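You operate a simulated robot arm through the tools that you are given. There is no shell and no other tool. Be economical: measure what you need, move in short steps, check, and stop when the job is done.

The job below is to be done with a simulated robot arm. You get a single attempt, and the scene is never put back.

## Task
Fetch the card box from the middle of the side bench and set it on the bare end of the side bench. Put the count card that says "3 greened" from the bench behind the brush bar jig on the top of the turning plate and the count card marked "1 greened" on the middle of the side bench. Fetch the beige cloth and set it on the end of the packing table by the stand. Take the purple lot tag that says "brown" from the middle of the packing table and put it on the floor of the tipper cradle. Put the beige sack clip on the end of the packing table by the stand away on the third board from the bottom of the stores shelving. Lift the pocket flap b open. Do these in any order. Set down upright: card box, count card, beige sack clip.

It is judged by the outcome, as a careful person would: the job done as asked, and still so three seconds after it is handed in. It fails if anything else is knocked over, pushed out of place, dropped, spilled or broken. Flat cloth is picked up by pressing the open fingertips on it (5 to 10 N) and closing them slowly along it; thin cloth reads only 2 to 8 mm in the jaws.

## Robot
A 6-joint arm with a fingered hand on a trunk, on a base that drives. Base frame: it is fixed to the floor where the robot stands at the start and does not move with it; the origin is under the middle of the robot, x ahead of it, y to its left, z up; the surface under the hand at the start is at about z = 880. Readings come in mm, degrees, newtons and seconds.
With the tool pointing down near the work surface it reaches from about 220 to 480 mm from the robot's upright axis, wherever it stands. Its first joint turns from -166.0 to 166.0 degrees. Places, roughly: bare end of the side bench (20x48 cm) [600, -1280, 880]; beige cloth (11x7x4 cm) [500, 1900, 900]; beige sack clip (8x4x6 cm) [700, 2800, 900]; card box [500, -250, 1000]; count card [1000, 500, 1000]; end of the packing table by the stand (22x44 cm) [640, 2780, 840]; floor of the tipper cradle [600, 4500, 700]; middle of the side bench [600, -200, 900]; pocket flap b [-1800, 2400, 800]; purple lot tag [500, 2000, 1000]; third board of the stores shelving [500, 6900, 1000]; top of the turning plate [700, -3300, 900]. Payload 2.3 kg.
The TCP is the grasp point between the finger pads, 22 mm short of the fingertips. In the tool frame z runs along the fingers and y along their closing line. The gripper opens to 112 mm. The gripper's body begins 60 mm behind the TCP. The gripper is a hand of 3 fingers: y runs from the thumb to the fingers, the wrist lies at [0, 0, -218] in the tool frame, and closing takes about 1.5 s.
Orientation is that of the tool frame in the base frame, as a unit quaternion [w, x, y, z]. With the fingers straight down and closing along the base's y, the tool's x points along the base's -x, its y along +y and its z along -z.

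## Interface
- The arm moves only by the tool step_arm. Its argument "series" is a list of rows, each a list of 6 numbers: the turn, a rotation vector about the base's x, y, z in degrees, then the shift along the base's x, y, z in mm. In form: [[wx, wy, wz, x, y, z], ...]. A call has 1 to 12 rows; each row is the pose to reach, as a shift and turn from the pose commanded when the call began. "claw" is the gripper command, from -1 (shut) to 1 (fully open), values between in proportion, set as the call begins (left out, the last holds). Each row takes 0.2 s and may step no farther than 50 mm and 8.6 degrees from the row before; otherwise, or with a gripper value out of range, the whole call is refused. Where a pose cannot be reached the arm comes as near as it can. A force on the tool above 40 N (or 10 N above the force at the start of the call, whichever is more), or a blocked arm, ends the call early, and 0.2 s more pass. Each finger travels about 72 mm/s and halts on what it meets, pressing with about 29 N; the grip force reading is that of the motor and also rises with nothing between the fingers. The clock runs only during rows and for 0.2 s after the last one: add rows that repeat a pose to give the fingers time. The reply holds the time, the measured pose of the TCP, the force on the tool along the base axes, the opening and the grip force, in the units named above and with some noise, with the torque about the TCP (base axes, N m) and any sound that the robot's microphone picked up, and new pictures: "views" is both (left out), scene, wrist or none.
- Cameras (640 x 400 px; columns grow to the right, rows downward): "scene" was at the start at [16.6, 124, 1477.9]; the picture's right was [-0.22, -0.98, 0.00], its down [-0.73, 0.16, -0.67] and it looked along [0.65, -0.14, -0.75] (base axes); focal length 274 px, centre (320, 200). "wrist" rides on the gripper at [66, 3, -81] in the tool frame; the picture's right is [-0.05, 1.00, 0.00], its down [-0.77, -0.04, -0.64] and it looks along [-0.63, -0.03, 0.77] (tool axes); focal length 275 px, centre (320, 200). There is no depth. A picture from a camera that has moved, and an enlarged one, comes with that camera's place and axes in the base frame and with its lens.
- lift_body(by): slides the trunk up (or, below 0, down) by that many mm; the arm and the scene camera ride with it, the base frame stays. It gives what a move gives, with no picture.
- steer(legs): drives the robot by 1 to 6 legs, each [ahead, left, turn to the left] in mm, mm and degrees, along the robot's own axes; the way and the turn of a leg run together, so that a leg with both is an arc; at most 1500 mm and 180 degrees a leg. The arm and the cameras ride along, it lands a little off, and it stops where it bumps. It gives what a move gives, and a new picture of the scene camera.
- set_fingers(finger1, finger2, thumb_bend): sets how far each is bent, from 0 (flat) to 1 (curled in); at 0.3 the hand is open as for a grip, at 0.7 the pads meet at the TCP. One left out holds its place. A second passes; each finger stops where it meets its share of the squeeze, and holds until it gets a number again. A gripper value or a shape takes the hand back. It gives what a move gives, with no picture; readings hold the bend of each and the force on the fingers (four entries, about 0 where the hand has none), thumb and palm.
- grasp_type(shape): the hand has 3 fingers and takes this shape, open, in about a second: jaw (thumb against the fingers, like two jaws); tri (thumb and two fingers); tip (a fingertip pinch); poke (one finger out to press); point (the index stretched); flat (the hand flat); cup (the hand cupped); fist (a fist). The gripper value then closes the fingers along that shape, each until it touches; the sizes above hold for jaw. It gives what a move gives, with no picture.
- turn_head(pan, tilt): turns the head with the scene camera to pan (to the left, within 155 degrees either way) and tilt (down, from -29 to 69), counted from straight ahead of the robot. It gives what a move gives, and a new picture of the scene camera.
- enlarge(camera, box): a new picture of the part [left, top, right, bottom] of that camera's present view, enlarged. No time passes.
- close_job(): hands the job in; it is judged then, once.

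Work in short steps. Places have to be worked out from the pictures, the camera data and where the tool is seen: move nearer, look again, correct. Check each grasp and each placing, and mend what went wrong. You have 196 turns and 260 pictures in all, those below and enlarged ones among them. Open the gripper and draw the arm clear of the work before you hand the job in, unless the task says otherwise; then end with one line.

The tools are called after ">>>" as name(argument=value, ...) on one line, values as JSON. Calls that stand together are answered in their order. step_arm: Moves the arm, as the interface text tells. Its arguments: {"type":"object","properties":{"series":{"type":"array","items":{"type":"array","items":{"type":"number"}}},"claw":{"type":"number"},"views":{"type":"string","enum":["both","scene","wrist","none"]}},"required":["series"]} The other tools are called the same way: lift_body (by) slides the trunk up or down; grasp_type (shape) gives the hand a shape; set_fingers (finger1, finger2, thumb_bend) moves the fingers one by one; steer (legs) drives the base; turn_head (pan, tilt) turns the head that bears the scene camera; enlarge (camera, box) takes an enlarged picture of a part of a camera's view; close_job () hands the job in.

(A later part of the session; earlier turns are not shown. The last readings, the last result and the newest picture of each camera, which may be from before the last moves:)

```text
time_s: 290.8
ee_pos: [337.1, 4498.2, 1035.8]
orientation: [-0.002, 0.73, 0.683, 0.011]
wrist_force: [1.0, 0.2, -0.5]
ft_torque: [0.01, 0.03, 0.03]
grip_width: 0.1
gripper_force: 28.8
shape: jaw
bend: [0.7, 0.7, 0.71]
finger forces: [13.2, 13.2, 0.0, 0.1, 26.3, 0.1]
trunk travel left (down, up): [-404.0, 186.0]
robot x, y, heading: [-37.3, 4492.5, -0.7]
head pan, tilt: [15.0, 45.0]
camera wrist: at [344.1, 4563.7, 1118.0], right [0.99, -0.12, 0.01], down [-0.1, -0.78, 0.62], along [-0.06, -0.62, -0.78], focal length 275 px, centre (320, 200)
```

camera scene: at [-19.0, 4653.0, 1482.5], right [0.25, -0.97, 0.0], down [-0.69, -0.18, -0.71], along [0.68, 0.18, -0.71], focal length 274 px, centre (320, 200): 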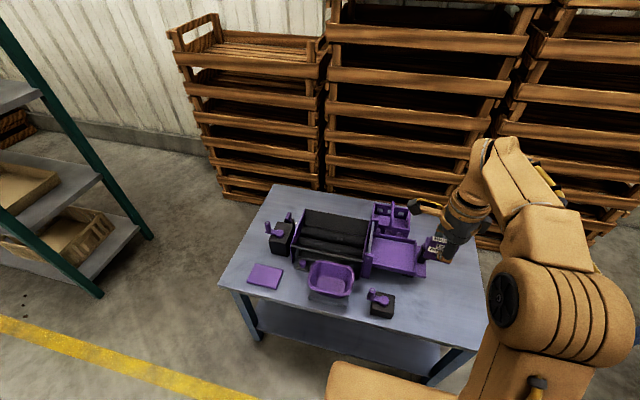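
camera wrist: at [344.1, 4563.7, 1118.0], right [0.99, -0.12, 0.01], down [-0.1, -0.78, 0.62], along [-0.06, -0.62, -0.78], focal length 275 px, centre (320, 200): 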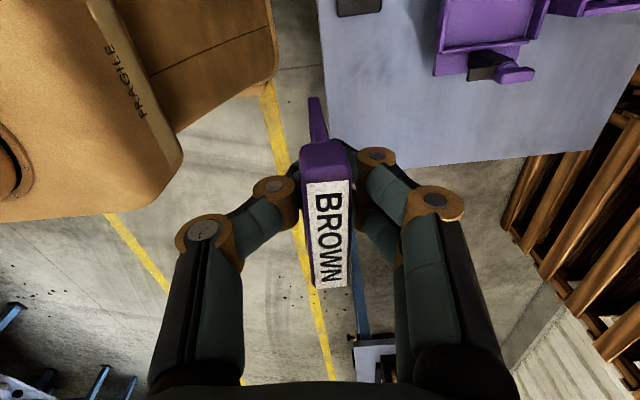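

Table top is at z≈600, cradle tray x≈503–644, y≈4470–4615. I shift over, drive up to x≈90, lower the trunk 100 and look.

>>> steer(legs=[[0, 45, 0.5], [125, 0, 0]])

>>> step_arm(series=[[0, 0, 0, 30, 0, 0], [0, 0, 0, 60, 0, 0]], views="both")

```text
time_s: 292.5
ee_pos: [460.9, 4545.9, 1036.0]
orientation: [-0.004, 0.728, 0.685, 0.01]
wrist_force: [0.5, 0.9, -0.2]
ft_torque: [-0.02, 0.0, -0.01]
grip_width: 0.1
gripper_force: 29.2
shape: jaw
bend: [0.7, 0.7, 0.71]
finger forces: [13.0, 13.2, 0.1, 0.0, 26.3, 0.0]
trunk travel left (down, up): [-404.0, 186.0]
robot x, y, heading: [84.4, 4535.2, -0.3]
head pan, tilt: [15.0, 45.0]
camera scene: at [102.1, 4697.8, 1482.5], right [0.26, -0.97, 0.0], down [-0.68, -0.18, -0.71], along [0.68, 0.18, -0.71], focal length 274 px, centre (320, 200)
```

scene: 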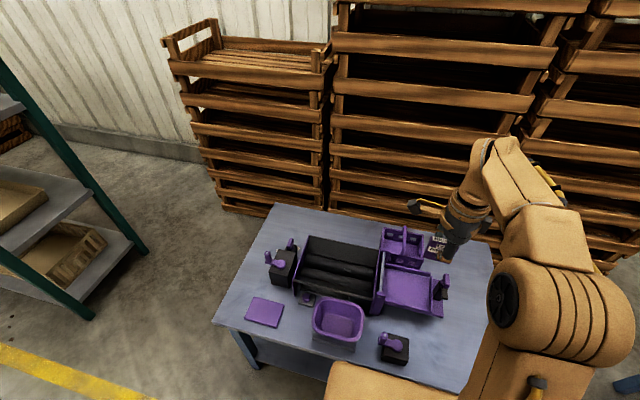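

```text
time_s: 293.1
ee_pos: [521.1, 4546.9, 1033.1]
orientation: [-0.004, 0.728, 0.685, 0.01]
wrist_force: [0.5, -0.2, -1.3]
ft_torque: [-0.02, 0.04, 0.03]
grip_width: 0.2
gripper_force: 29.0
shape: jaw
bend: [0.7, 0.7, 0.71]
finger forces: [13.1, 13.0, 0.0, 0.1, 26.2, 0.0]
trunk travel left (down, up): [-404.0, 186.0]
robot x, y, heading: [80.3, 4536.0, 0.1]
head pan, tilt: [15.0, 45.0]
camera scene: at [101.4, 4697.8, 1482.5], right [0.26, -0.97, 0.0], down [-0.68, -0.18, -0.71], along [0.68, 0.18, -0.71], focal length 274 px, centre (320, 200)
camera wrist: at [526.9, 4612.2, 1116.2], right [0.99, -0.11, 0.01], down [-0.09, -0.78, 0.62], along [-0.06, -0.62, -0.78], focal length 275 px, centre (320, 200)
```

scene: 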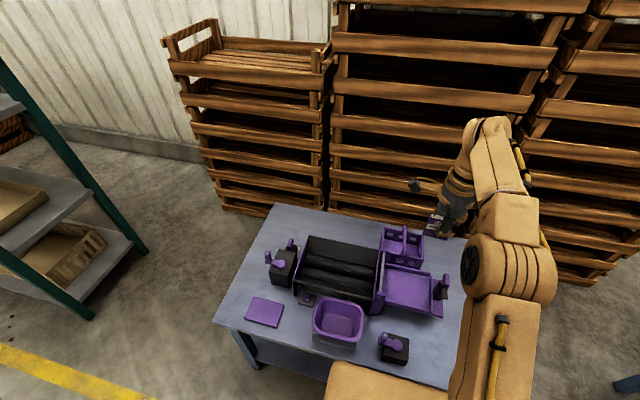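
wrist: 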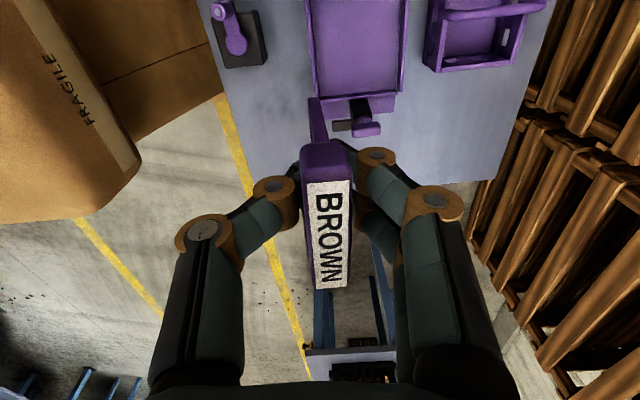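

Tray floor centre ≈(575,4540). I lower the trunk 180 mm, then reach out a little and view.

>>> lift_body(by=-180)

>>> step_arm(series=[[0, 0, 0, 15, 0, -25], [0, 0, 0, 30, 0, -45], [0, 0, 0, 45, 0, -60]], views="both")

```text
time_s: 295.1
ee_pos: [521.0, 4546.4, 855.7]
orientation: [-0.002, 0.729, 0.685, 0.011]
wrist_force: [0.7, -1.0, -0.4]
ft_torque: [0.01, -0.01, -0.04]
grip_width: 0.2
gripper_force: 30.0
shape: jaw
bend: [0.7, 0.7, 0.71]
finger forces: [13.1, 13.2, 0.0, 0.0, 26.2, 0.1]
trunk travel left (down, up): [-224.0, 366.0]
robot x, y, heading: [79.3, 4534.8, -0.2]
head pan, tilt: [15.0, 45.0]
```

```text
time_s: 295.9
ee_pos: [564.7, 4547.6, 793.4]
orientation: [-0.004, 0.729, 0.684, 0.012]
wrist_force: [-0.3, 0.7, -0.7]
ft_torque: [-0.01, 0.01, 0.02]
grip_width: 0.0
gripper_force: 28.9
shape: jaw
bend: [0.7, 0.7, 0.71]
finger forces: [13.0, 13.0, 0.1, 0.1, 26.1, 0.1]
trunk travel left (down, up): [-224.0, 366.0]
robot x, y, heading: [82.2, 4533.5, -0.2]
head pan, tilt: [15.0, 45.0]
camera scene: at [101.2, 4697.8, 1302.5], right [0.26, -0.97, 0.0], down [-0.68, -0.18, -0.71], along [0.68, 0.18, -0.71], focal length 274 px, centre (320, 200)
camera wrist: at [570.9, 4611.8, 875.8], right [0.99, -0.11, 0.01], down [-0.09, -0.78, 0.62], along [-0.06, -0.62, -0.79], focal length 275 px, centre (320, 200)
```

scene: 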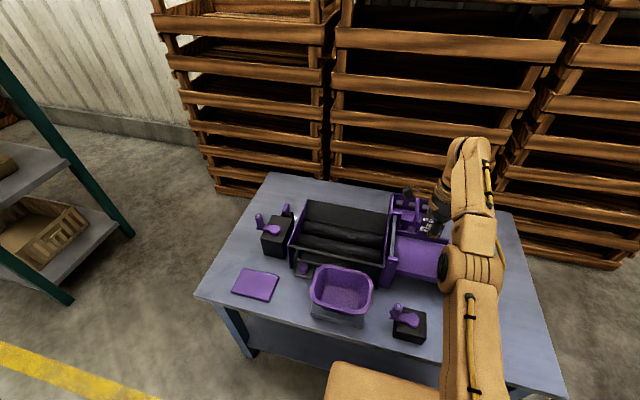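
wrist: 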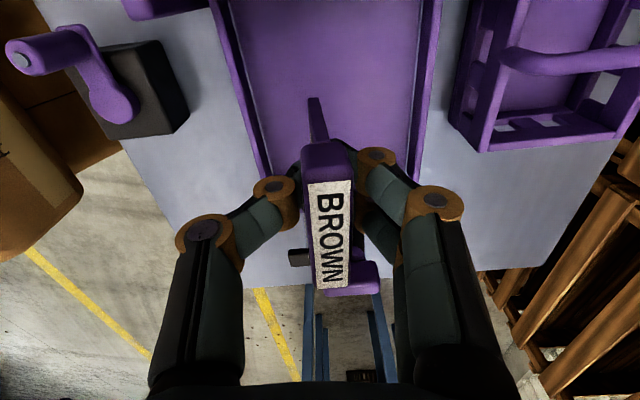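

Tag is over the tray floor. Lower to 735 and look.

>>> step_arm(series=[[0, 0, 0, 3, -2, -25], [0, 0, 0, 3, -2, -45], [0, 0, 0, 3, -2, -58]], views="wrist")

```text
time_s: 296.7
ee_pos: [576.9, 4546.0, 738.7]
orientation: [-0.004, 0.728, 0.685, 0.011]
wrist_force: [-0.1, -0.2, -0.2]
ft_torque: [-0.02, 0.03, 0.0]
grip_width: 0.0
gripper_force: 29.5
shape: jaw
bend: [0.7, 0.7, 0.71]
finger forces: [13.1, 13.2, 0.0, 0.0, 26.2, 0.0]
out of reach, approached as far as the arm can: row 2, 3
trunk travel left (down, up): [-224.0, 366.0]
robot x, y, heading: [83.7, 4535.5, -0.0]
head pan, tilt: [15.0, 45.0]
camera wrist: at [582.2, 4610.6, 820.2], right [0.99, -0.11, 0.01], down [-0.09, -0.78, 0.62], along [-0.06, -0.62, -0.78], focal length 275 px, centre (320, 200)
```

wrist: 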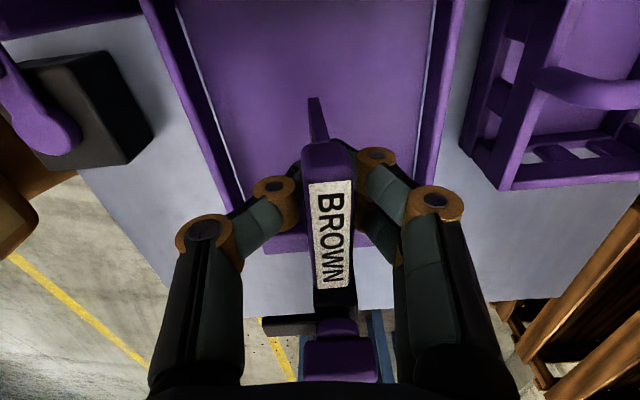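

Arm range is tight here, so I lower using the trunk in small steps.

>>> lift_body(by=-20)

>>> step_arm(series=[[0, 0, 0, 0, 0, 0]], views="wrist")

```text
time_s: 297.4
ee_pos: [576.1, 4546.1, 717.7]
orientation: [-0.004, 0.729, 0.685, 0.01]
wrist_force: [0.7, -0.2, -0.6]
ft_torque: [-0.01, -0.01, -0.01]
grip_width: 0.0
gripper_force: 28.5
shape: jaw
bend: [0.7, 0.7, 0.71]
finger forces: [13.2, 13.3, 0.0, 0.0, 26.2, 0.0]
trunk travel left (down, up): [-204.0, 386.0]
robot x, y, heading: [77.6, 4538.4, -0.1]
head pan, tilt: [15.0, 45.0]
```

```text
time_s: 297.8
ee_pos: [576.9, 4545.1, 718.8]
orientation: [-0.003, 0.728, 0.685, 0.009]
wrist_force: [-0.3, 0.0, -0.7]
ft_torque: [-0.01, -0.02, -0.01]
grip_width: 0.0
gripper_force: 29.0
shape: jaw
bend: [0.7, 0.7, 0.71]
finger forces: [13.1, 13.2, 0.1, 0.1, 26.1, 0.0]
trunk travel left (down, up): [-204.0, 386.0]
robot x, y, heading: [83.9, 4536.2, -0.2]
head pan, tilt: [15.0, 45.0]
camera wrist: at [582.2, 4610.6, 800.5], right [0.99, -0.11, 0.01], down [-0.09, -0.78, 0.62], along [-0.06, -0.62, -0.78], focal length 275 px, centre (320, 200)
```

wrist: 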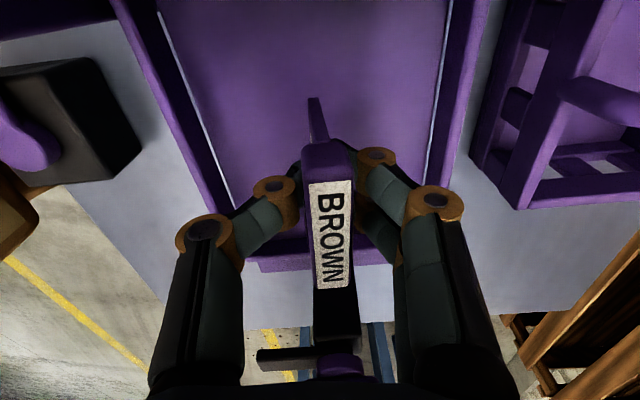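

Floor appears to be ~10–20 mm below the tag. Lower 8 mm at a time.

>>> lift_body(by=-8)

>>> lift_body(by=-6)

```text
time_s: 298.4
ee_pos: [575.9, 4545.3, 711.8]
orientation: [-0.003, 0.729, 0.685, 0.01]
wrist_force: [-0.6, -0.3, -0.7]
ft_torque: [0.01, -0.02, 0.01]
grip_width: 0.0
gripper_force: 28.8
shape: jaw
bend: [0.7, 0.7, 0.71]
finger forces: [13.1, 13.2, 0.0, 0.0, 26.2, 0.0]
trunk travel left (down, up): [-196.0, 394.0]
robot x, y, heading: [83.4, 4533.9, -0.1]
head pan, tilt: [15.0, 45.0]
```

```text
time_s: 298.9
ee_pos: [576.2, 4544.4, 704.6]
orientation: [-0.004, 0.729, 0.684, 0.01]
wrist_force: [-0.5, 0.4, 1.0]
ft_torque: [-0.02, 0.0, -0.03]
grip_width: 0.2
gripper_force: 28.9
shape: jaw
bend: [0.7, 0.7, 0.71]
finger forces: [13.0, 13.3, 0.0, 0.0, 26.2, 0.1]
trunk travel left (down, up): [-190.0, 400.0]
robot x, y, heading: [82.4, 4537.0, -0.3]
head pan, tilt: [15.0, 45.0]
```

>>> lift_body(by=-5)

>>> lift_body(by=-4)

>>> step_arm(series=[[0, 0, 0, 0, 0, 0]], views="wrist")

```text
time_s: 299.5
ee_pos: [576.0, 4544.5, 700.3]
orientation: [-0.003, 0.729, 0.685, 0.01]
wrist_force: [0.2, -1.0, -0.4]
ft_torque: [0.0, 0.0, -0.01]
grip_width: 0.0
gripper_force: 28.9
shape: jaw
bend: [0.7, 0.7, 0.71]
finger forces: [13.1, 13.3, 0.0, 0.0, 26.2, 0.1]
trunk travel left (down, up): [-185.0, 405.0]
robot x, y, heading: [81.5, 4537.5, -0.3]
head pan, tilt: [15.0, 45.0]
```

```text
time_s: 300.0
ee_pos: [575.1, 4545.6, 695.2]
orientation: [-0.004, 0.728, 0.685, 0.01]
wrist_force: [0.6, -0.4, -0.3]
ft_torque: [-0.01, 0.02, -0.02]
grip_width: 0.1
gripper_force: 28.8
shape: jaw
bend: [0.7, 0.7, 0.71]
finger forces: [13.1, 13.2, 0.0, 0.0, 26.2, 0.0]
trunk travel left (down, up): [-181.0, 409.0]
robot x, y, heading: [83.4, 4540.9, -0.1]
head pan, tilt: [15.0, 45.0]
```

```text
time_s: 300.4
ee_pos: [576.6, 4545.6, 695.5]
orientation: [-0.004, 0.728, 0.685, 0.009]
wrist_force: [-0.4, -0.2, -0.3]
ft_torque: [0.0, -0.03, 0.01]
grip_width: 0.0
gripper_force: 29.5
shape: jaw
bend: [0.7, 0.7, 0.71]
finger forces: [13.1, 13.2, 0.0, 0.0, 26.2, 0.0]
trunk travel left (down, up): [-181.0, 409.0]
robot x, y, heading: [79.3, 4537.5, -0.1]
head pan, tilt: [15.0, 45.0]
camera wrist: at [582.2, 4610.6, 777.5], right [0.99, -0.11, 0.01], down [-0.09, -0.78, 0.62], along [-0.06, -0.62, -0.78], focal length 275 px, centre (320, 200)
```

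wrist: 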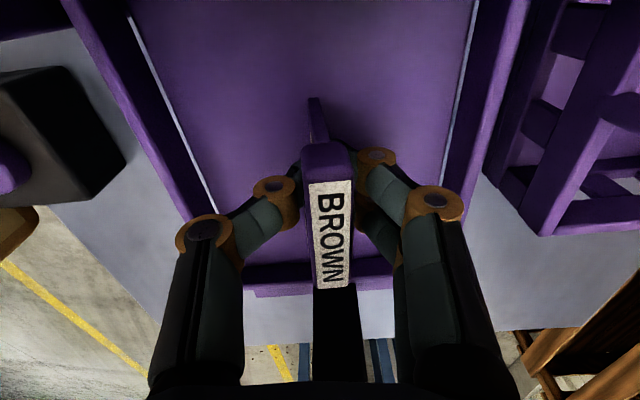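

Still free; the shadow converges. Continue.

>>> lift_body(by=-5)

>>> lift_body(by=-4)

>>> lift_body(by=-4)

```text
time_s: 300.9
ee_pos: [576.2, 4544.3, 690.9]
orientation: [-0.002, 0.728, 0.686, 0.011]
wrist_force: [0.8, -0.9, 11.0]
ft_torque: [0.0, -0.06, 0.0]
grip_width: 0.3
gripper_force: 28.7
shape: jaw
bend: [0.7, 0.7, 0.71]
finger forces: [14.6, 14.6, 0.0, 0.0, 29.4, 0.0]
trunk travel left (down, up): [-176.0, 414.0]
robot x, y, heading: [80.8, 4532.9, 0.0]
head pan, tilt: [15.0, 45.0]
```

```text
time_s: 301.5
ee_pos: [574.1, 4545.7, 688.7]
orientation: [-0.001, 0.729, 0.685, 0.012]
wrist_force: [1.8, 0.6, 33.4]
ft_torque: [0.02, -0.1, -0.02]
grip_width: 1.9
gripper_force: 28.9
shape: jaw
bend: [0.71, 0.71, 0.72]
finger forces: [18.6, 18.6, 0.0, 0.0, 36.5, 0.0]
trunk travel left (down, up): [-172.0, 418.0]
robot x, y, heading: [79.2, 4533.1, -0.2]
head pan, tilt: [15.0, 45.0]
```

```text
time_s: 301.8
ee_pos: [575.7, 4545.2, 688.9]
orientation: [0.0, 0.727, 0.686, 0.014]
wrist_force: [-2.7, -0.8, 30.1]
ft_torque: [0.0, -0.03, 0.0]
grip_width: 3.6
gripper_force: 28.7
shape: jaw
bend: [0.71, 0.71, 0.73]
finger forces: [16.7, 16.7, 0.0, 0.1, 36.9, 0.0]
trunk travel left (down, up): [-170.0, 420.0]
robot x, y, heading: [80.0, 4534.9, -0.0]
head pan, tilt: [15.0, 45.0]
stopped: the force on the tool passed its limit at 46 N (the readings are from after the stop); the commanded pose is now the measured one
```

Contact. Relieve by trunk +4, open narrowly, then raise.

>>> lift_body(by=4)

>>> step_arm(series=[[0, 0, 0, 0, 0, 0], [0, 0, 0, 0, 0, 0], [0, 0, 0, 0, 0, 0], [0, 0, 0, 0, 0, 0], [0, 0, 0, 0, 0, 0]], claw=-0.3, views="wrist")

```text
time_s: 302.4
ee_pos: [575.0, 4545.0, 690.0]
orientation: [-0.002, 0.728, 0.685, 0.012]
wrist_force: [-0.3, -0.7, 13.2]
ft_torque: [0.0, 0.02, 0.0]
grip_width: 3.0
gripper_force: 29.1
shape: jaw
bend: [0.71, 0.71, 0.72]
finger forces: [15.0, 14.9, 0.0, 0.0, 31.8, 0.0]
trunk travel left (down, up): [-174.0, 416.0]
robot x, y, heading: [81.2, 4532.4, -0.2]
head pan, tilt: [15.0, 45.0]
```

```text
time_s: 303.6
ee_pos: [576.8, 4545.7, 688.2]
orientation: [-0.002, 0.729, 0.685, 0.012]
wrist_force: [-0.9, -0.2, 0.3]
ft_torque: [-0.01, 0.01, 0.02]
grip_width: 38.7
gripper_force: 0.1
shape: jaw
bend: [0.74, 0.74, 0.7]
finger forces: [0.0, 0.0, 0.1, 0.0, 0.0, 0.0]
trunk travel left (down, up): [-174.0, 416.0]
robot x, y, heading: [81.9, 4536.2, 0.0]
head pan, tilt: [15.0, 45.0]
camera wrist: at [582.4, 4610.6, 772.0], right [0.99, -0.11, 0.01], down [-0.09, -0.78, 0.62], along [-0.06, -0.62, -0.78], focal length 275 px, centre (320, 200)
```

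wrist: 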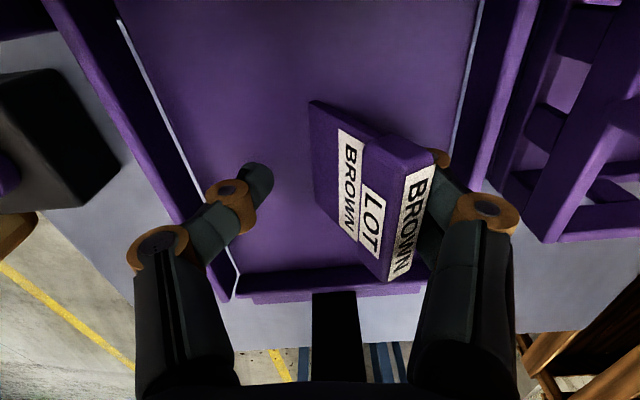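

The tag leans against the right fingers. I re-close to straighten it, then set it with only light contact.

>>> step_arm(series=[[0, 0, 0, 0, 0, 0], [0, 0, 0, 0, 0, 0], [0, 0, 0, 0, 0, 0], [0, 0, 0, 0, 0, 0], [0, 0, 0, 0, 0, 0]], claw=-1, views="none")

>>> lift_body(by=10)

>>> step_arm(series=[[0, 0, 0, 0, 0, 0]], views="wrist")

```text
time_s: 304.8
ee_pos: [576.9, 4545.4, 689.4]
orientation: [-0.001, 0.728, 0.685, 0.011]
wrist_force: [0.1, -0.2, -0.2]
ft_torque: [0.01, 0.01, 0.02]
grip_width: 0.1
gripper_force: 29.0
shape: jaw
bend: [0.7, 0.7, 0.7]
finger forces: [12.8, 12.8, 0.1, 0.0, 25.5, 0.0]
trunk travel left (down, up): [-174.0, 416.0]
robot x, y, heading: [82.3, 4533.9, -0.2]
head pan, tilt: [15.0, 45.0]
```

```text
time_s: 305.4
ee_pos: [576.3, 4546.7, 700.5]
orientation: [-0.001, 0.728, 0.685, 0.011]
wrist_force: [0.0, -0.1, -0.3]
ft_torque: [0.01, -0.02, 0.0]
grip_width: 0.2
gripper_force: 29.2
shape: jaw
bend: [0.7, 0.7, 0.7]
finger forces: [12.8, 12.9, 0.1, 0.1, 25.6, 0.1]
trunk travel left (down, up): [-184.0, 406.0]
robot x, y, heading: [82.6, 4533.4, -0.2]
head pan, tilt: [15.0, 45.0]
```

```text
time_s: 305.8
ee_pos: [577.1, 4545.8, 700.0]
orientation: [-0.002, 0.728, 0.685, 0.012]
wrist_force: [-0.1, -0.7, -1.3]
ft_torque: [0.01, -0.01, 0.0]
grip_width: 0.0
gripper_force: 29.6
shape: jaw
bend: [0.7, 0.7, 0.7]
finger forces: [12.8, 12.8, 0.0, 0.0, 25.5, 0.0]
trunk travel left (down, up): [-184.0, 406.0]
robot x, y, heading: [80.5, 4536.1, -0.4]
head pan, tilt: [15.0, 45.0]
camera wrist: at [582.4, 4610.6, 782.0], right [0.99, -0.11, 0.01], down [-0.09, -0.78, 0.62], along [-0.06, -0.62, -0.78], focal length 275 px, centre (320, 200)
```

wrist: 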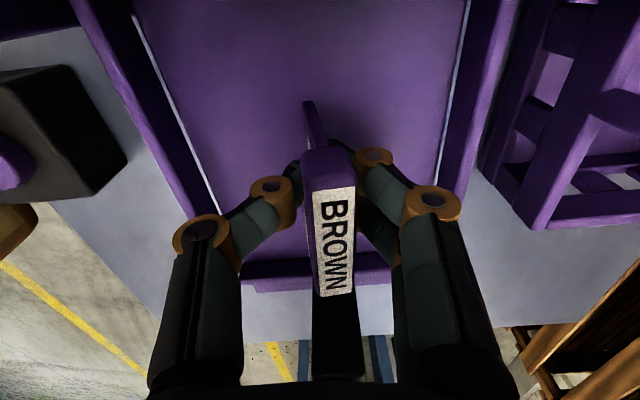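

Upright again. Lower 7, then a couple mm to light contact, then release.

>>> lift_body(by=-7)

>>> lift_body(by=-2)

```text
time_s: 306.3
ee_pos: [577.7, 4545.2, 692.4]
orientation: [-0.002, 0.728, 0.685, 0.012]
wrist_force: [0.6, 0.2, -0.7]
ft_torque: [-0.01, 0.0, 0.0]
grip_width: 0.2
gripper_force: 28.9
shape: jaw
bend: [0.7, 0.7, 0.7]
finger forces: [12.9, 12.8, 0.0, 0.0, 25.4, 0.0]
trunk travel left (down, up): [-177.0, 413.0]
robot x, y, heading: [80.0, 4536.3, -0.3]
head pan, tilt: [15.0, 45.0]
```

```text
time_s: 306.8
ee_pos: [577.3, 4545.1, 690.5]
orientation: [-0.002, 0.728, 0.685, 0.012]
wrist_force: [0.1, 0.7, -0.9]
ft_torque: [0.0, 0.02, 0.02]
grip_width: 0.6
gripper_force: 28.5
shape: jaw
bend: [0.7, 0.7, 0.7]
finger forces: [12.8, 12.8, 0.0, 0.0, 25.6, 0.0]
trunk travel left (down, up): [-175.0, 415.0]
robot x, y, heading: [81.2, 4537.1, -0.2]
head pan, tilt: [15.0, 45.0]
```

>>> lift_body(by=-2)

>>> lift_body(by=-1.5)

```text
time_s: 307.4
ee_pos: [576.9, 4545.9, 689.6]
orientation: [-0.001, 0.729, 0.685, 0.012]
wrist_force: [-0.1, 0.2, 3.4]
ft_torque: [-0.01, 0.02, -0.01]
grip_width: 0.3
gripper_force: 29.1
shape: jaw
bend: [0.7, 0.7, 0.7]
finger forces: [13.1, 13.1, 0.0, 0.0, 26.5, 0.1]
trunk travel left (down, up): [-173.0, 417.0]
robot x, y, heading: [79.9, 4534.7, -0.1]
head pan, tilt: [15.0, 45.0]
```

```text
time_s: 307.9
ee_pos: [576.8, 4545.8, 688.9]
orientation: [-0.001, 0.728, 0.685, 0.013]
wrist_force: [-0.3, -0.5, 13.1]
ft_torque: [-0.01, -0.02, 0.01]
grip_width: 0.6
gripper_force: 29.2
shape: jaw
bend: [0.7, 0.7, 0.71]
finger forces: [14.4, 14.5, 0.1, 0.0, 29.6, 0.1]
trunk travel left (down, up): [-172.0, 418.0]
robot x, y, heading: [83.7, 4534.4, -0.1]
head pan, tilt: [15.0, 45.0]
```

Light contact now. Relieve 1 mm and open.

>>> lift_body(by=1)

>>> step_arm(series=[[0, 0, 0, 0, 0, 0], [0, 0, 0, 0, 0, 0], [0, 0, 0, 0, 0, 0], [0, 0, 0, 0, 0, 0], [0, 0, 0, 0, 0, 0]], claw=-0.3, views="wrist")

```text
time_s: 308.4
ee_pos: [576.5, 4545.0, 688.4]
orientation: [-0.001, 0.727, 0.686, 0.012]
wrist_force: [0.5, -0.2, 7.4]
ft_torque: [0.02, 0.01, 0.03]
grip_width: 0.4
gripper_force: 28.8
shape: jaw
bend: [0.7, 0.7, 0.71]
finger forces: [14.2, 14.3, 0.1, 0.0, 28.9, 0.1]
trunk travel left (down, up): [-173.0, 417.0]
robot x, y, heading: [85.5, 4535.7, -0.2]
head pan, tilt: [15.0, 45.0]
```

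```text
time_s: 309.6
ee_pos: [576.6, 4544.9, 688.7]
orientation: [-0.002, 0.729, 0.685, 0.012]
wrist_force: [0.6, 0.4, 0.3]
ft_torque: [0.02, 0.0, 0.01]
grip_width: 39.0
gripper_force: 0.1
shape: jaw
bend: [0.74, 0.74, 0.7]
finger forces: [0.0, 0.1, 0.0, 0.0, 0.0, 0.1]
trunk travel left (down, up): [-173.0, 417.0]
robot x, y, heading: [80.0, 4532.0, -0.1]
head pan, tilt: [15.0, 45.0]
camera wrist: at [582.4, 4610.6, 770.6], right [0.99, -0.11, 0.01], down [-0.09, -0.78, 0.62], along [-0.06, -0.62, -0.78], focal length 275 px, centre (320, 200)
```

wrist: 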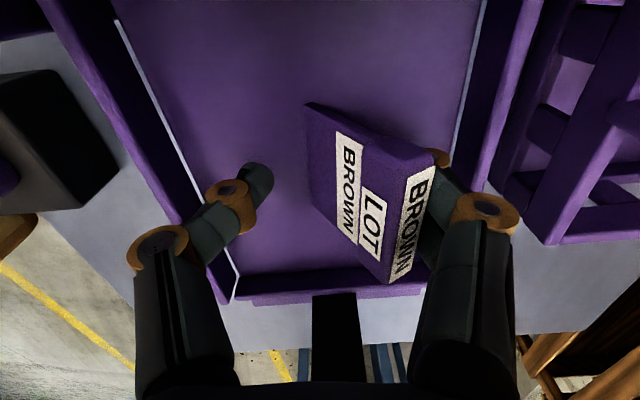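

It settles leaning onto the fingers; upright isn't required for the tag, so I let it lie down on the floor by raising the hand slowly with the trunk.

>>> lift_body(by=25)

>>> lift_body(by=60)

>>> step_arm(series=[[0, 0, 0, 0, 0, 0]], views="wrist")

```text
time_s: 310.3
ee_pos: [577.3, 4544.9, 712.8]
orientation: [-0.001, 0.728, 0.685, 0.011]
wrist_force: [0.7, 0.0, 0.2]
ft_torque: [0.0, 0.01, 0.03]
grip_width: 39.0
gripper_force: 0.1
shape: jaw
bend: [0.74, 0.74, 0.7]
finger forces: [0.1, 0.0, 0.0, 0.0, 0.1, 0.0]
trunk travel left (down, up): [-198.0, 392.0]
robot x, y, heading: [81.0, 4537.0, -0.4]
head pan, tilt: [15.0, 45.0]
```

```text
time_s: 311.3
ee_pos: [575.1, 4546.1, 774.3]
orientation: [-0.001, 0.728, 0.685, 0.011]
wrist_force: [0.5, -0.2, 0.5]
ft_torque: [0.03, 0.0, -0.02]
grip_width: 38.8
gripper_force: 0.0
shape: jaw
bend: [0.74, 0.74, 0.7]
finger forces: [0.1, 0.0, 0.0, 0.1, 0.0, 0.0]
trunk travel left (down, up): [-258.0, 332.0]
robot x, y, heading: [82.7, 4536.0, -0.1]
head pan, tilt: [15.0, 45.0]
```

```text
time_s: 311.7
ee_pos: [576.1, 4546.1, 773.9]
orientation: [-0.002, 0.728, 0.685, 0.012]
wrist_force: [-0.4, 0.1, 1.0]
ft_torque: [0.01, -0.01, 0.0]
grip_width: 39.1
gripper_force: 0.1
shape: jaw
bend: [0.74, 0.74, 0.7]
finger forces: [0.0, 0.0, 0.0, 0.1, 0.0, 0.0]
trunk travel left (down, up): [-258.0, 332.0]
robot x, y, heading: [79.3, 4533.2, -0.1]
head pan, tilt: [15.0, 45.0]
camera wrist: at [582.4, 4610.6, 855.5], right [0.99, -0.11, 0.01], down [-0.09, -0.78, 0.62], along [-0.06, -0.62, -0.78], focal length 275 px, centre (320, 200)
```

wrist: 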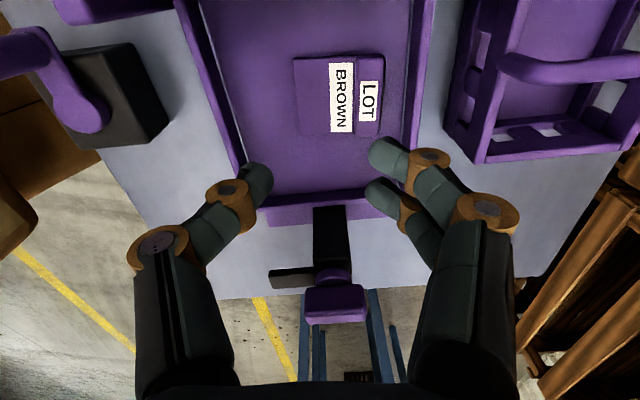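

The tag lies on the cradle floor. Now raise the trunk, tuck the arm, drive off, and turn to find pocket flap b.

>>> lift_body(by=146)

>>> step_arm(series=[[0, 0, 0, -40, 0, 15], [0, 0, 0, -80, 0, 30], [0, 0, 0, -120, 0, 45], [0, 0, 0, -160, 0, 60], [0, 0, 0, -200, 0, 75]], claw=1, views="none")

>>> steer(legs=[[-450, 0, 0], [0, -1500, 0], [0, -600, 0], [0, 0, 180]])

>>> turn_head(pan=0, tilt=30)

```text
time_s: 313.4
ee_pos: [576.7, 4545.0, 918.2]
orientation: [-0.002, 0.727, 0.686, 0.012]
wrist_force: [-0.8, 0.3, 0.1]
ft_torque: [0.0, 0.01, -0.01]
grip_width: 38.6
gripper_force: 0.1
shape: jaw
bend: [0.74, 0.74, 0.7]
finger forces: [0.0, 0.0, 0.1, 0.1, 0.1, 0.1]
trunk travel left (down, up): [-404.0, 186.0]
robot x, y, heading: [83.3, 4531.3, -0.2]
head pan, tilt: [15.0, 45.0]
```

```text
time_s: 314.6
ee_pos: [526.3, 4541.6, 1050.2]
orientation: [-0.003, 0.728, 0.685, 0.01]
wrist_force: [0.1, 0.1, 0.1]
ft_torque: [0.01, 0.01, 0.0]
grip_width: 112.0
gripper_force: 0.0
shape: jaw
bend: [0.3, 0.3, 0.3]
finger forces: [0.0, 0.1, 0.0, 0.0, 0.1, 0.0]
out of reach, approached as far as the arm can: row 1, 2, 3, 4, 5
trunk travel left (down, up): [-404.0, 186.0]
robot x, y, heading: [80.2, 4540.4, -0.1]
head pan, tilt: [15.0, 45.0]
```

```text
time_s: 334.8
ee_pos: [-828.2, 2413.1, 1050.8]
orientation: [-0.01, -0.682, 0.731, -0.003]
wrist_force: [0.5, -0.3, 0.0]
ft_torque: [-0.02, 0.03, 0.0]
grip_width: 112.0
gripper_force: 0.0
shape: jaw
bend: [0.3, 0.3, 0.3]
finger forces: [0.0, 0.1, 0.1, 0.1, 0.0, 0.0]
trunk travel left (down, up): [-404.0, 186.0]
robot x, y, heading: [-381.4, 2416.9, 179.2]
head pan, tilt: [15.0, 45.0]
camera scene: at [-403.3, 2254.9, 1482.2], right [-0.25, 0.97, 0.0], down [0.69, 0.17, -0.71], along [-0.69, -0.17, -0.71], focal length 274 px, centre (320, 200)
```

scene: 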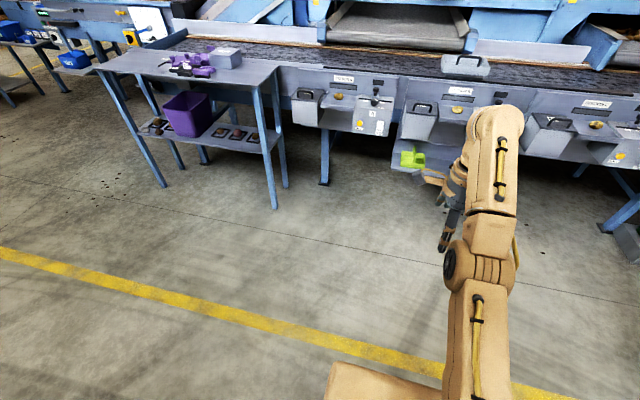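

```text
time_s: 335.5
ee_pos: [-827.9, 2414.6, 1050.1]
orientation: [-0.011, -0.682, 0.731, -0.004]
wrist_force: [-0.4, 0.3, 0.3]
ft_torque: [0.02, -0.03, 0.0]
grip_width: 112.1
gripper_force: 0.1
shape: jaw
bend: [0.3, 0.3, 0.3]
finger forces: [0.0, 0.0, 0.0, 0.1, 0.1, 0.0]
trunk travel left (down, up): [-404.0, 186.0]
robot x, y, heading: [-381.3, 2419.0, 179.1]
head pan, tilt: [0.0, 30.0]
camera scene: at [-414.9, 2276.1, 1504.8], right [0.01, 1.0, 0.0], down [0.5, -0.01, -0.87], along [-0.87, 0.01, -0.5], focal length 274 px, centre (320, 200)
```

scene: 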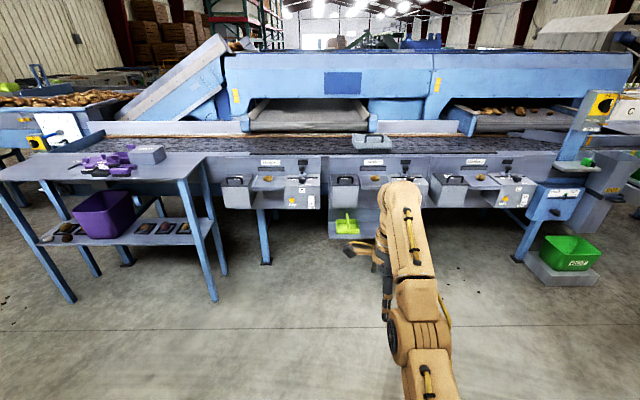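

The sorting line has stations with pockets. Enlarge to find flap "b".

>>> enlarge(camera="scene", box=[210, 140, 390, 240])

>>> enlarge(camera="scene", box=[380, 140, 560, 240])

```text
3.56 times, centred on (300, 190) of scene
camera zoom: at [-414.9, 2276.1, 1504.8], right [0.01, 1.0, 0.0], down [0.5, -0.01, -0.87], along [-0.87, 0.01, -0.5], focal length 973 px, centre (391, 236)
```

zoom: 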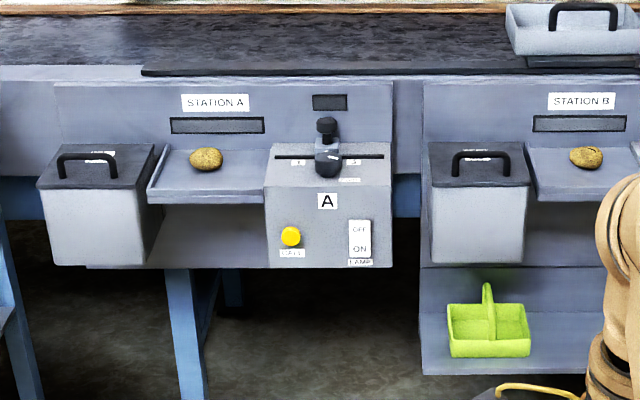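

```text
3.56 times, centred on (470, 190) of scene
camera zoom: at [-414.9, 2276.1, 1504.8], right [0.01, 1.0, 0.0], down [0.5, -0.01, -0.87], along [-0.87, 0.01, -0.5], focal length 973 px, centre (-213, 236)
```

zoom: 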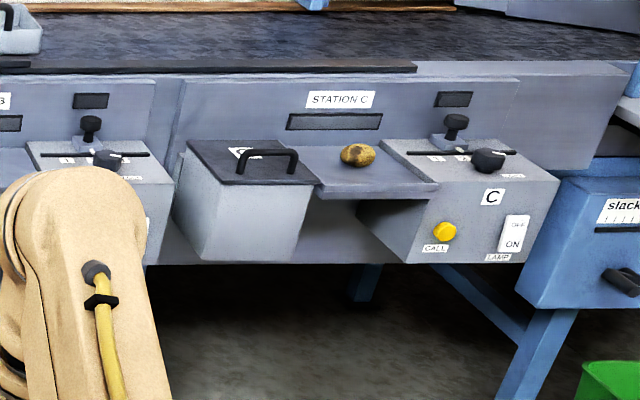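

The flap at station B is the dark lid with a bar handle, near (-1750,2390). The hand already closes across the bar. I drive nearer and look.

>>> steer(legs=[[650, 0, 0.8]])

>>> turn_head(pan=25, tilt=45)

>>> step_arm(series=[[0, 0, 0, 0, 0, 0]], views="wrist")

```text
time_s: 339.2
ee_pos: [-1487.2, 2420.3, 1049.8]
orientation: [-0.01, -0.683, 0.73, -0.003]
wrist_force: [-1.1, 0.0, 0.2]
ft_torque: [-0.02, 0.0, 0.02]
grip_width: 112.2
gripper_force: 0.1
shape: jaw
bend: [0.3, 0.3, 0.3]
finger forces: [0.0, 0.1, 0.1, 0.0, 0.0, 0.1]
trunk travel left (down, up): [-404.0, 186.0]
robot x, y, heading: [-1044.0, 2426.4, 179.5]
head pan, tilt: [0.0, 30.0]
camera scene: at [-1074.1, 2283.9, 1504.8], right [0.01, 1.0, 0.0], down [0.5, -0.01, -0.87], along [-0.87, 0.01, -0.5], focal length 274 px, centre (320, 200)
```

scene: 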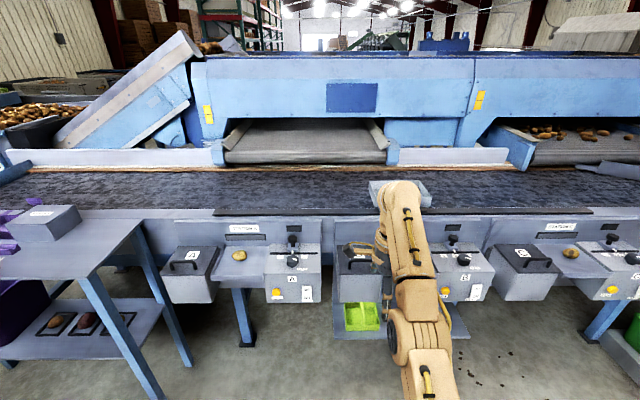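

```text
time_s: 340.1
ee_pos: [-1485.4, 2420.3, 1049.9]
orientation: [-0.01, -0.684, 0.729, -0.004]
wrist_force: [0.3, -0.5, 0.0]
ft_torque: [-0.03, 0.01, -0.02]
grip_width: 111.8
gripper_force: 0.2
shape: jaw
bend: [0.3, 0.3, 0.3]
finger forces: [0.1, 0.0, 0.0, 0.1, 0.0, 0.0]
trunk travel left (down, up): [-404.0, 186.0]
robot x, y, heading: [-1041.3, 2422.7, 179.4]
head pan, tilt: [25.0, 45.0]
camera scene: at [-1057.3, 2249.4, 1482.3], right [-0.41, 0.91, 0.0], down [0.64, 0.29, -0.71], along [-0.64, -0.29, -0.71], focal length 274 px, centre (320, 200)
```

scene: 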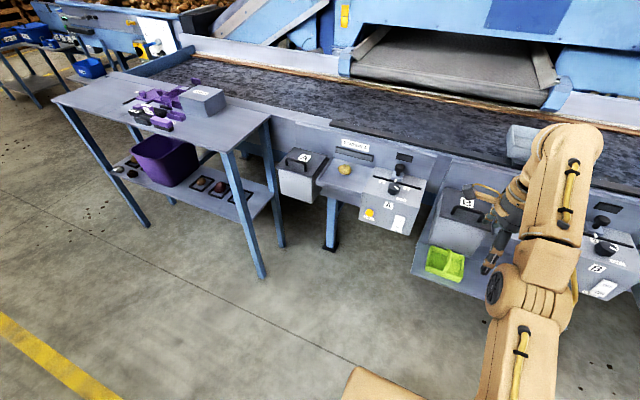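

```text
time_s: 340.5
ee_pos: [-1486.7, 2419.6, 1048.9]
orientation: [-0.01, -0.683, 0.73, -0.003]
wrist_force: [-0.2, -0.4, 0.4]
ft_torque: [-0.01, 0.01, 0.01]
grip_width: 112.3
gripper_force: 0.0
shape: jaw
bend: [0.3, 0.3, 0.3]
finger forces: [0.0, 0.1, 0.0, 0.1, 0.0, 0.0]
trunk travel left (down, up): [-404.0, 186.0]
robot x, y, heading: [-1043.2, 2423.9, 179.4]
head pan, tilt: [25.0, 45.0]
camera wrist: at [-1493.7, 2356.5, 1132.0], right [-0.99, 0.11, 0.01], down [0.09, 0.78, 0.62], along [0.06, 0.62, -0.78], focal length 275 px, centre (320, 200)
```

wrist: 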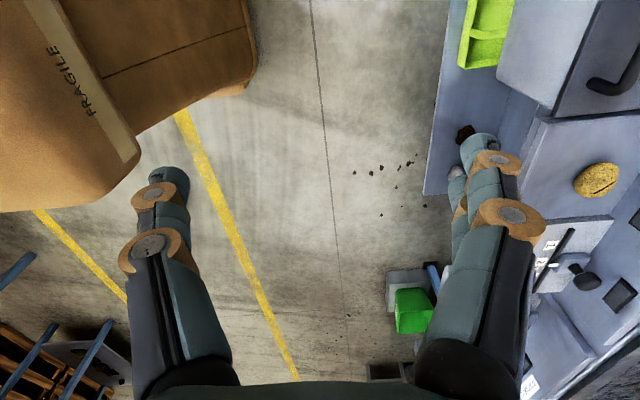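

Handle bar ≈(-1772,2437,860). I drive a bit closer, bring the hand over it and look.

>>> steer(legs=[[230, 0, 0.5]])

>>> step_arm(series=[[0, 0, 0, 15, 5, 20], [0, 0, 0, 30, 10, 40], [0, 0, 0, 45, 15, 40]], views="wrist")

>>> enlarge(camera="scene", box=[360, 160, 560, 300])

```text
time_s: 342.2
ee_pos: [-1716.0, 2418.6, 1050.2]
orientation: [-0.01, -0.686, 0.728, -0.003]
wrist_force: [0.7, -0.7, 0.3]
ft_torque: [0.03, -0.03, 0.0]
grip_width: 112.0
gripper_force: 0.1
shape: jaw
bend: [0.3, 0.3, 0.3]
finger forces: [0.0, 0.1, 0.0, 0.1, 0.1, 0.0]
trunk travel left (down, up): [-404.0, 186.0]
robot x, y, heading: [-1269.8, 2426.9, 179.7]
head pan, tilt: [25.0, 45.0]
camera scene: at [-1285.7, 2250.7, 1482.2], right [-0.42, 0.91, 0.0], down [0.64, 0.3, -0.71], along [-0.64, -0.3, -0.71], focal length 274 px, centre (320, 200)
```

scene: 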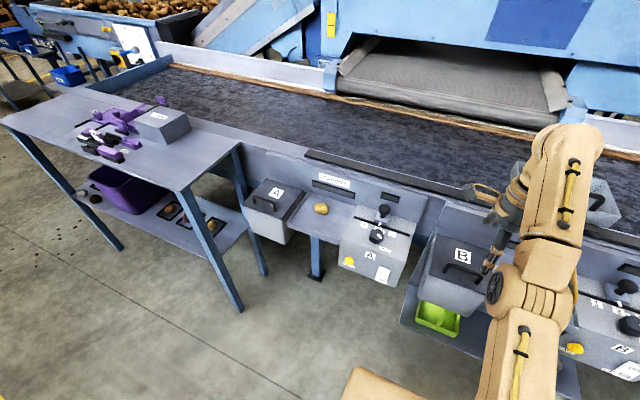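

```text
time_s: 343.0
ee_pos: [-1671.4, 2434.7, 1091.0]
orientation: [-0.011, -0.686, 0.727, -0.003]
wrist_force: [0.4, -0.5, 0.2]
ft_torque: [-0.03, -0.02, 0.01]
grip_width: 111.8
gripper_force: 0.2
shape: jaw
bend: [0.3, 0.3, 0.3]
finger forces: [0.1, 0.0, 0.0, 0.0, 0.1, 0.0]
out of reach, approached as far as the arm can: row 1
trunk travel left (down, up): [-404.0, 186.0]
robot x, y, heading: [-1270.3, 2426.2, 179.8]
head pan, tilt: [25.0, 45.0]
camera wrist: at [-1676.6, 2370.3, 1172.9], right [-0.99, 0.11, 0.01], down [0.09, 0.78, 0.62], along [0.06, 0.62, -0.78], focal length 275 px, centre (320, 200)
```

wrist: 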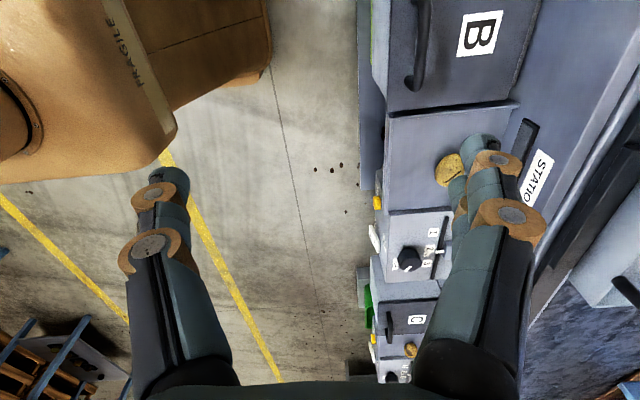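

```text
2.86 times, centred on (460, 230) of scene
camera zoom: at [-1283.8, 2250.9, 1482.3], right [-0.42, 0.91, 0.0], down [0.64, 0.3, -0.71], along [-0.64, -0.3, -0.71], focal length 782 px, centre (-80, 114)
```

zoom: 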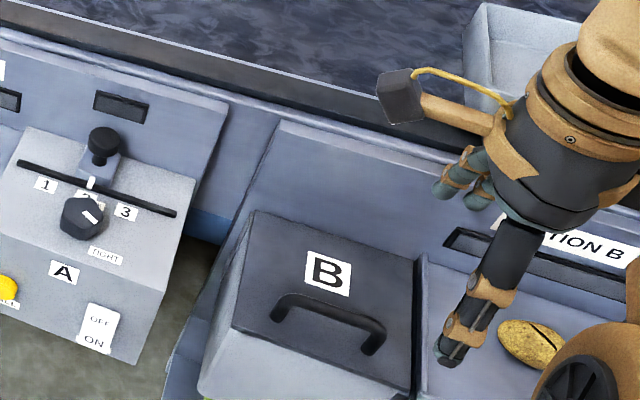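

Lid B: front edge x≈-1730, hinge ≈-1870, z≈850; handle bar along y (2386–2467) at x≈-1758, z≈878. I retract the hand a bit and drive 145 closer.

>>> step_arm(series=[[0, 0, 0, 45, -5, 0], [0, 0, 0, 85, -8, 0]], views="none")

>>> steer(legs=[[145, 0, 0.2]])

>>> step_arm(series=[[0, 0, 2, 0, 0, -20], [0, 0, 3.5, 0, 0, -40]], views="wrist")

```text
time_s: 343.6
ee_pos: [-1585.9, 2427.1, 1088.6]
orientation: [-0.01, -0.686, 0.728, -0.003]
wrist_force: [-0.3, 0.4, -0.4]
ft_torque: [0.01, 0.02, 0.01]
grip_width: 111.9
gripper_force: 0.0
shape: jaw
bend: [0.3, 0.3, 0.3]
finger forces: [0.1, 0.1, 0.1, 0.0, 0.0, 0.1]
trunk travel left (down, up): [-404.0, 186.0]
robot x, y, heading: [-1270.9, 2426.7, 180.1]
head pan, tilt: [25.0, 45.0]
```

```text
time_s: 345.0
ee_pos: [-1730.4, 2425.0, 1088.6]
orientation: [-0.01, -0.687, 0.727, -0.003]
wrist_force: [0.0, 0.1, 0.1]
ft_torque: [0.02, 0.02, 0.02]
grip_width: 111.8
gripper_force: 0.0
shape: jaw
bend: [0.3, 0.3, 0.3]
finger forces: [0.0, 0.1, 0.0, 0.0, 0.1, 0.1]
trunk travel left (down, up): [-404.0, 186.0]
robot x, y, heading: [-1411.1, 2424.4, -179.9]
head pan, tilt: [25.0, 45.0]
camera scene: at [-1427.8, 2250.7, 1482.2], right [-0.42, 0.91, 0.0], down [0.64, 0.3, -0.71], along [-0.64, -0.3, -0.71], focal length 274 px, centre (320, 200)
```

scene: 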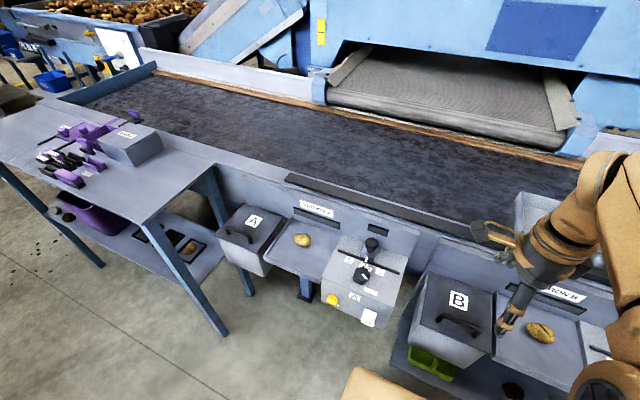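

```text
time_s: 345.6
ee_pos: [-1730.0, 2424.6, 1049.4]
orientation: [0.01, 0.71, -0.704, 0.004]
wrist_force: [0.9, -0.3, -0.4]
ft_torque: [0.02, 0.01, -0.01]
grip_width: 112.2
gripper_force: 0.0
shape: jaw
bend: [0.3, 0.3, 0.3]
finger forces: [0.1, 0.1, 0.1, 0.0, 0.0, 0.0]
trunk travel left (down, up): [-404.0, 186.0]
robot x, y, heading: [-1412.8, 2427.9, -179.9]
head pan, tilt: [25.0, 45.0]
camera wrist: at [-1731.6, 2360.4, 1131.8], right [-1.0, 0.04, 0.01], down [0.04, 0.78, 0.62], along [0.02, 0.62, -0.78], focal length 275 px, centre (320, 200)
```

wrist: 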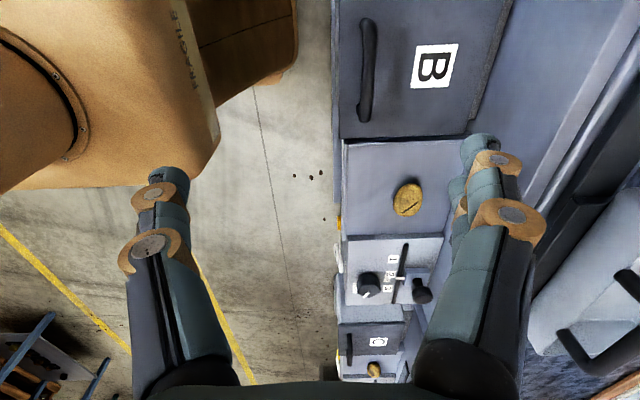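

Bar centre ≈(-1770,2426). Move over it and lower to 925 for a check.

>>> step_arm(series=[[0, 0, 0, -20, 1, -40], [0, 0, 0, -40, 2, -80], [0, 0, 0, -40, 2, -124]], claw=0.2, views="both")

```text
time_s: 346.4
ee_pos: [-1771.0, 2425.5, 924.0]
orientation: [0.01, 0.71, -0.705, 0.004]
wrist_force: [0.3, 0.2, -0.1]
ft_torque: [0.03, 0.01, -0.03]
grip_width: 67.5
gripper_force: 0.0
shape: jaw
bend: [0.71, 0.71, 0.71]
finger forces: [0.0, 0.0, 0.1, 0.1, 0.1, 0.0]
trunk travel left (down, up): [-404.0, 186.0]
robot x, y, heading: [-1417.6, 2422.2, -180.0]
head pan, tilt: [25.0, 45.0]
camera scene: at [-1427.1, 2250.7, 1482.3], right [-0.42, 0.91, 0.0], down [0.64, 0.3, -0.71], along [-0.64, -0.3, -0.71], focal length 274 px, centre (320, 200)
camera wrist: at [-1773.7, 2360.9, 1006.4], right [-1.0, 0.04, 0.01], down [0.04, 0.78, 0.62], along [0.02, 0.62, -0.78], focal length 275 px, centre (320, 200)
```

scene: 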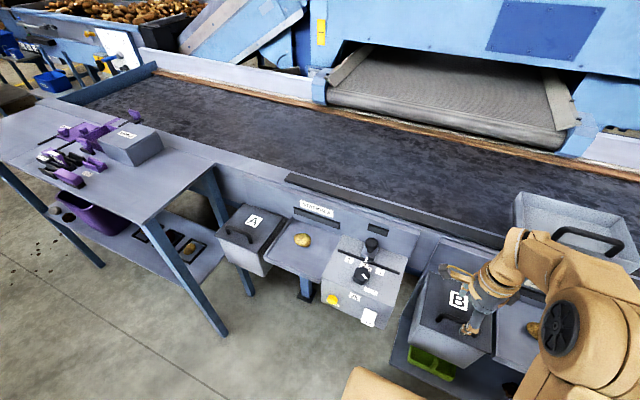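
wrist: 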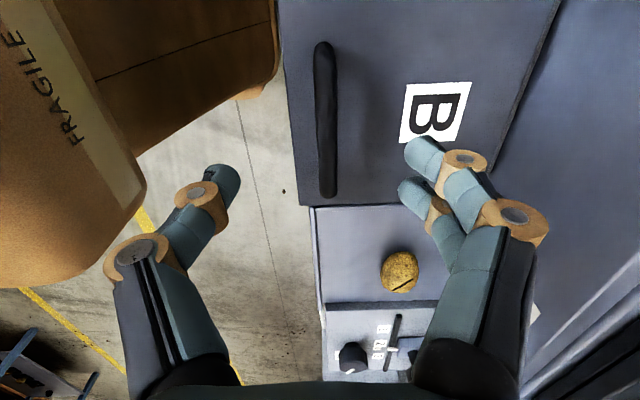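

Bar is centred between the fingers. Descend to 884 and close.

>>> step_arm(series=[[0, 0, 0, 0, 0, -20], [0, 0, 0, 0, 0, -34], [0, 0, 0, 0, 0, -41], [0, 0, 0, 0, 0, -41]], views="wrist")

>>> step_arm(series=[[0, 0, 0, 0, 0, 0], [0, 0, 0, 0, 0, 0], [0, 0, 0, 0, 0, 0], [0, 0, 0, 0, 0, 0], [0, 0, 0, 0, 0, 0], [0, 0, 0, 0, 0, 0]], claw=-1, views="wrist")

```text
time_s: 347.4
ee_pos: [-1769.4, 2425.2, 883.4]
orientation: [0.01, 0.71, -0.705, 0.004]
wrist_force: [-0.5, 0.2, -0.2]
ft_torque: [-0.01, 0.01, 0.0]
grip_width: 67.8
gripper_force: 0.1
shape: jaw
bend: [0.71, 0.71, 0.71]
finger forces: [0.0, 0.1, 0.0, 0.0, 0.1, 0.1]
trunk travel left (down, up): [-404.0, 186.0]
robot x, y, heading: [-1412.7, 2424.5, -180.0]
head pan, tilt: [25.0, 45.0]
camera wrist: at [-1771.7, 2362.3, 966.2], right [-1.0, 0.04, 0.01], down [0.04, 0.78, 0.62], along [0.02, 0.62, -0.78], focal length 275 px, centre (320, 200)
```

wrist: 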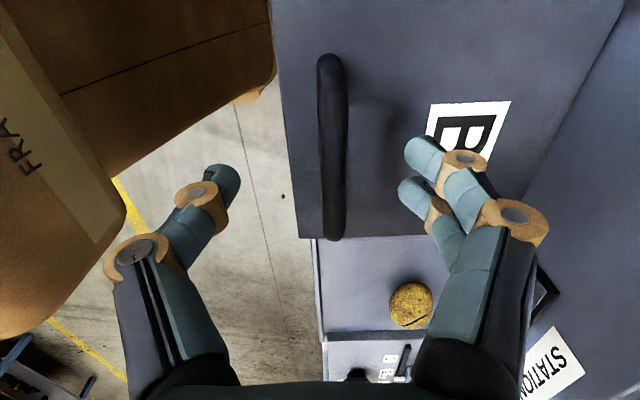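

```text
time_s: 348.8
ee_pos: [-1769.8, 2426.0, 884.2]
orientation: [0.01, 0.71, -0.704, 0.004]
wrist_force: [-0.7, 0.4, 0.4]
ft_torque: [0.02, -0.01, 0.05]
grip_width: 0.0
gripper_force: 29.2
shape: jaw
bend: [0.74, 0.74, 0.75]
finger forces: [0.0, 0.1, 0.0, 0.0, 0.0, 0.1]
trunk travel left (down, up): [-404.0, 186.0]
robot x, y, heading: [-1413.7, 2427.0, -180.0]
head pan, tilt: [25.0, 45.0]
camera wrist: at [-1771.9, 2362.3, 966.3], right [-1.0, 0.04, 0.01], down [0.04, 0.78, 0.62], along [0.02, 0.62, -0.78], focal length 275 px, centre (320, 200)
```

wrist: 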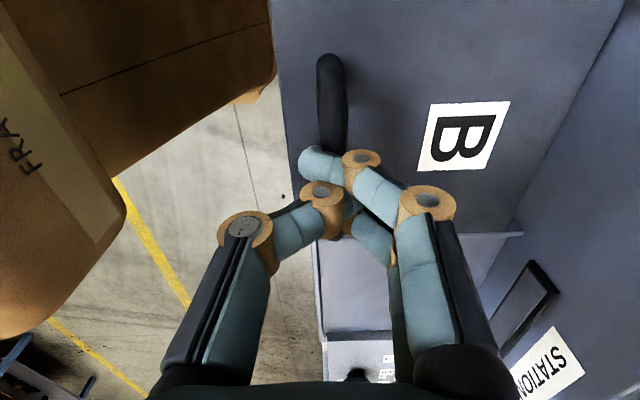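

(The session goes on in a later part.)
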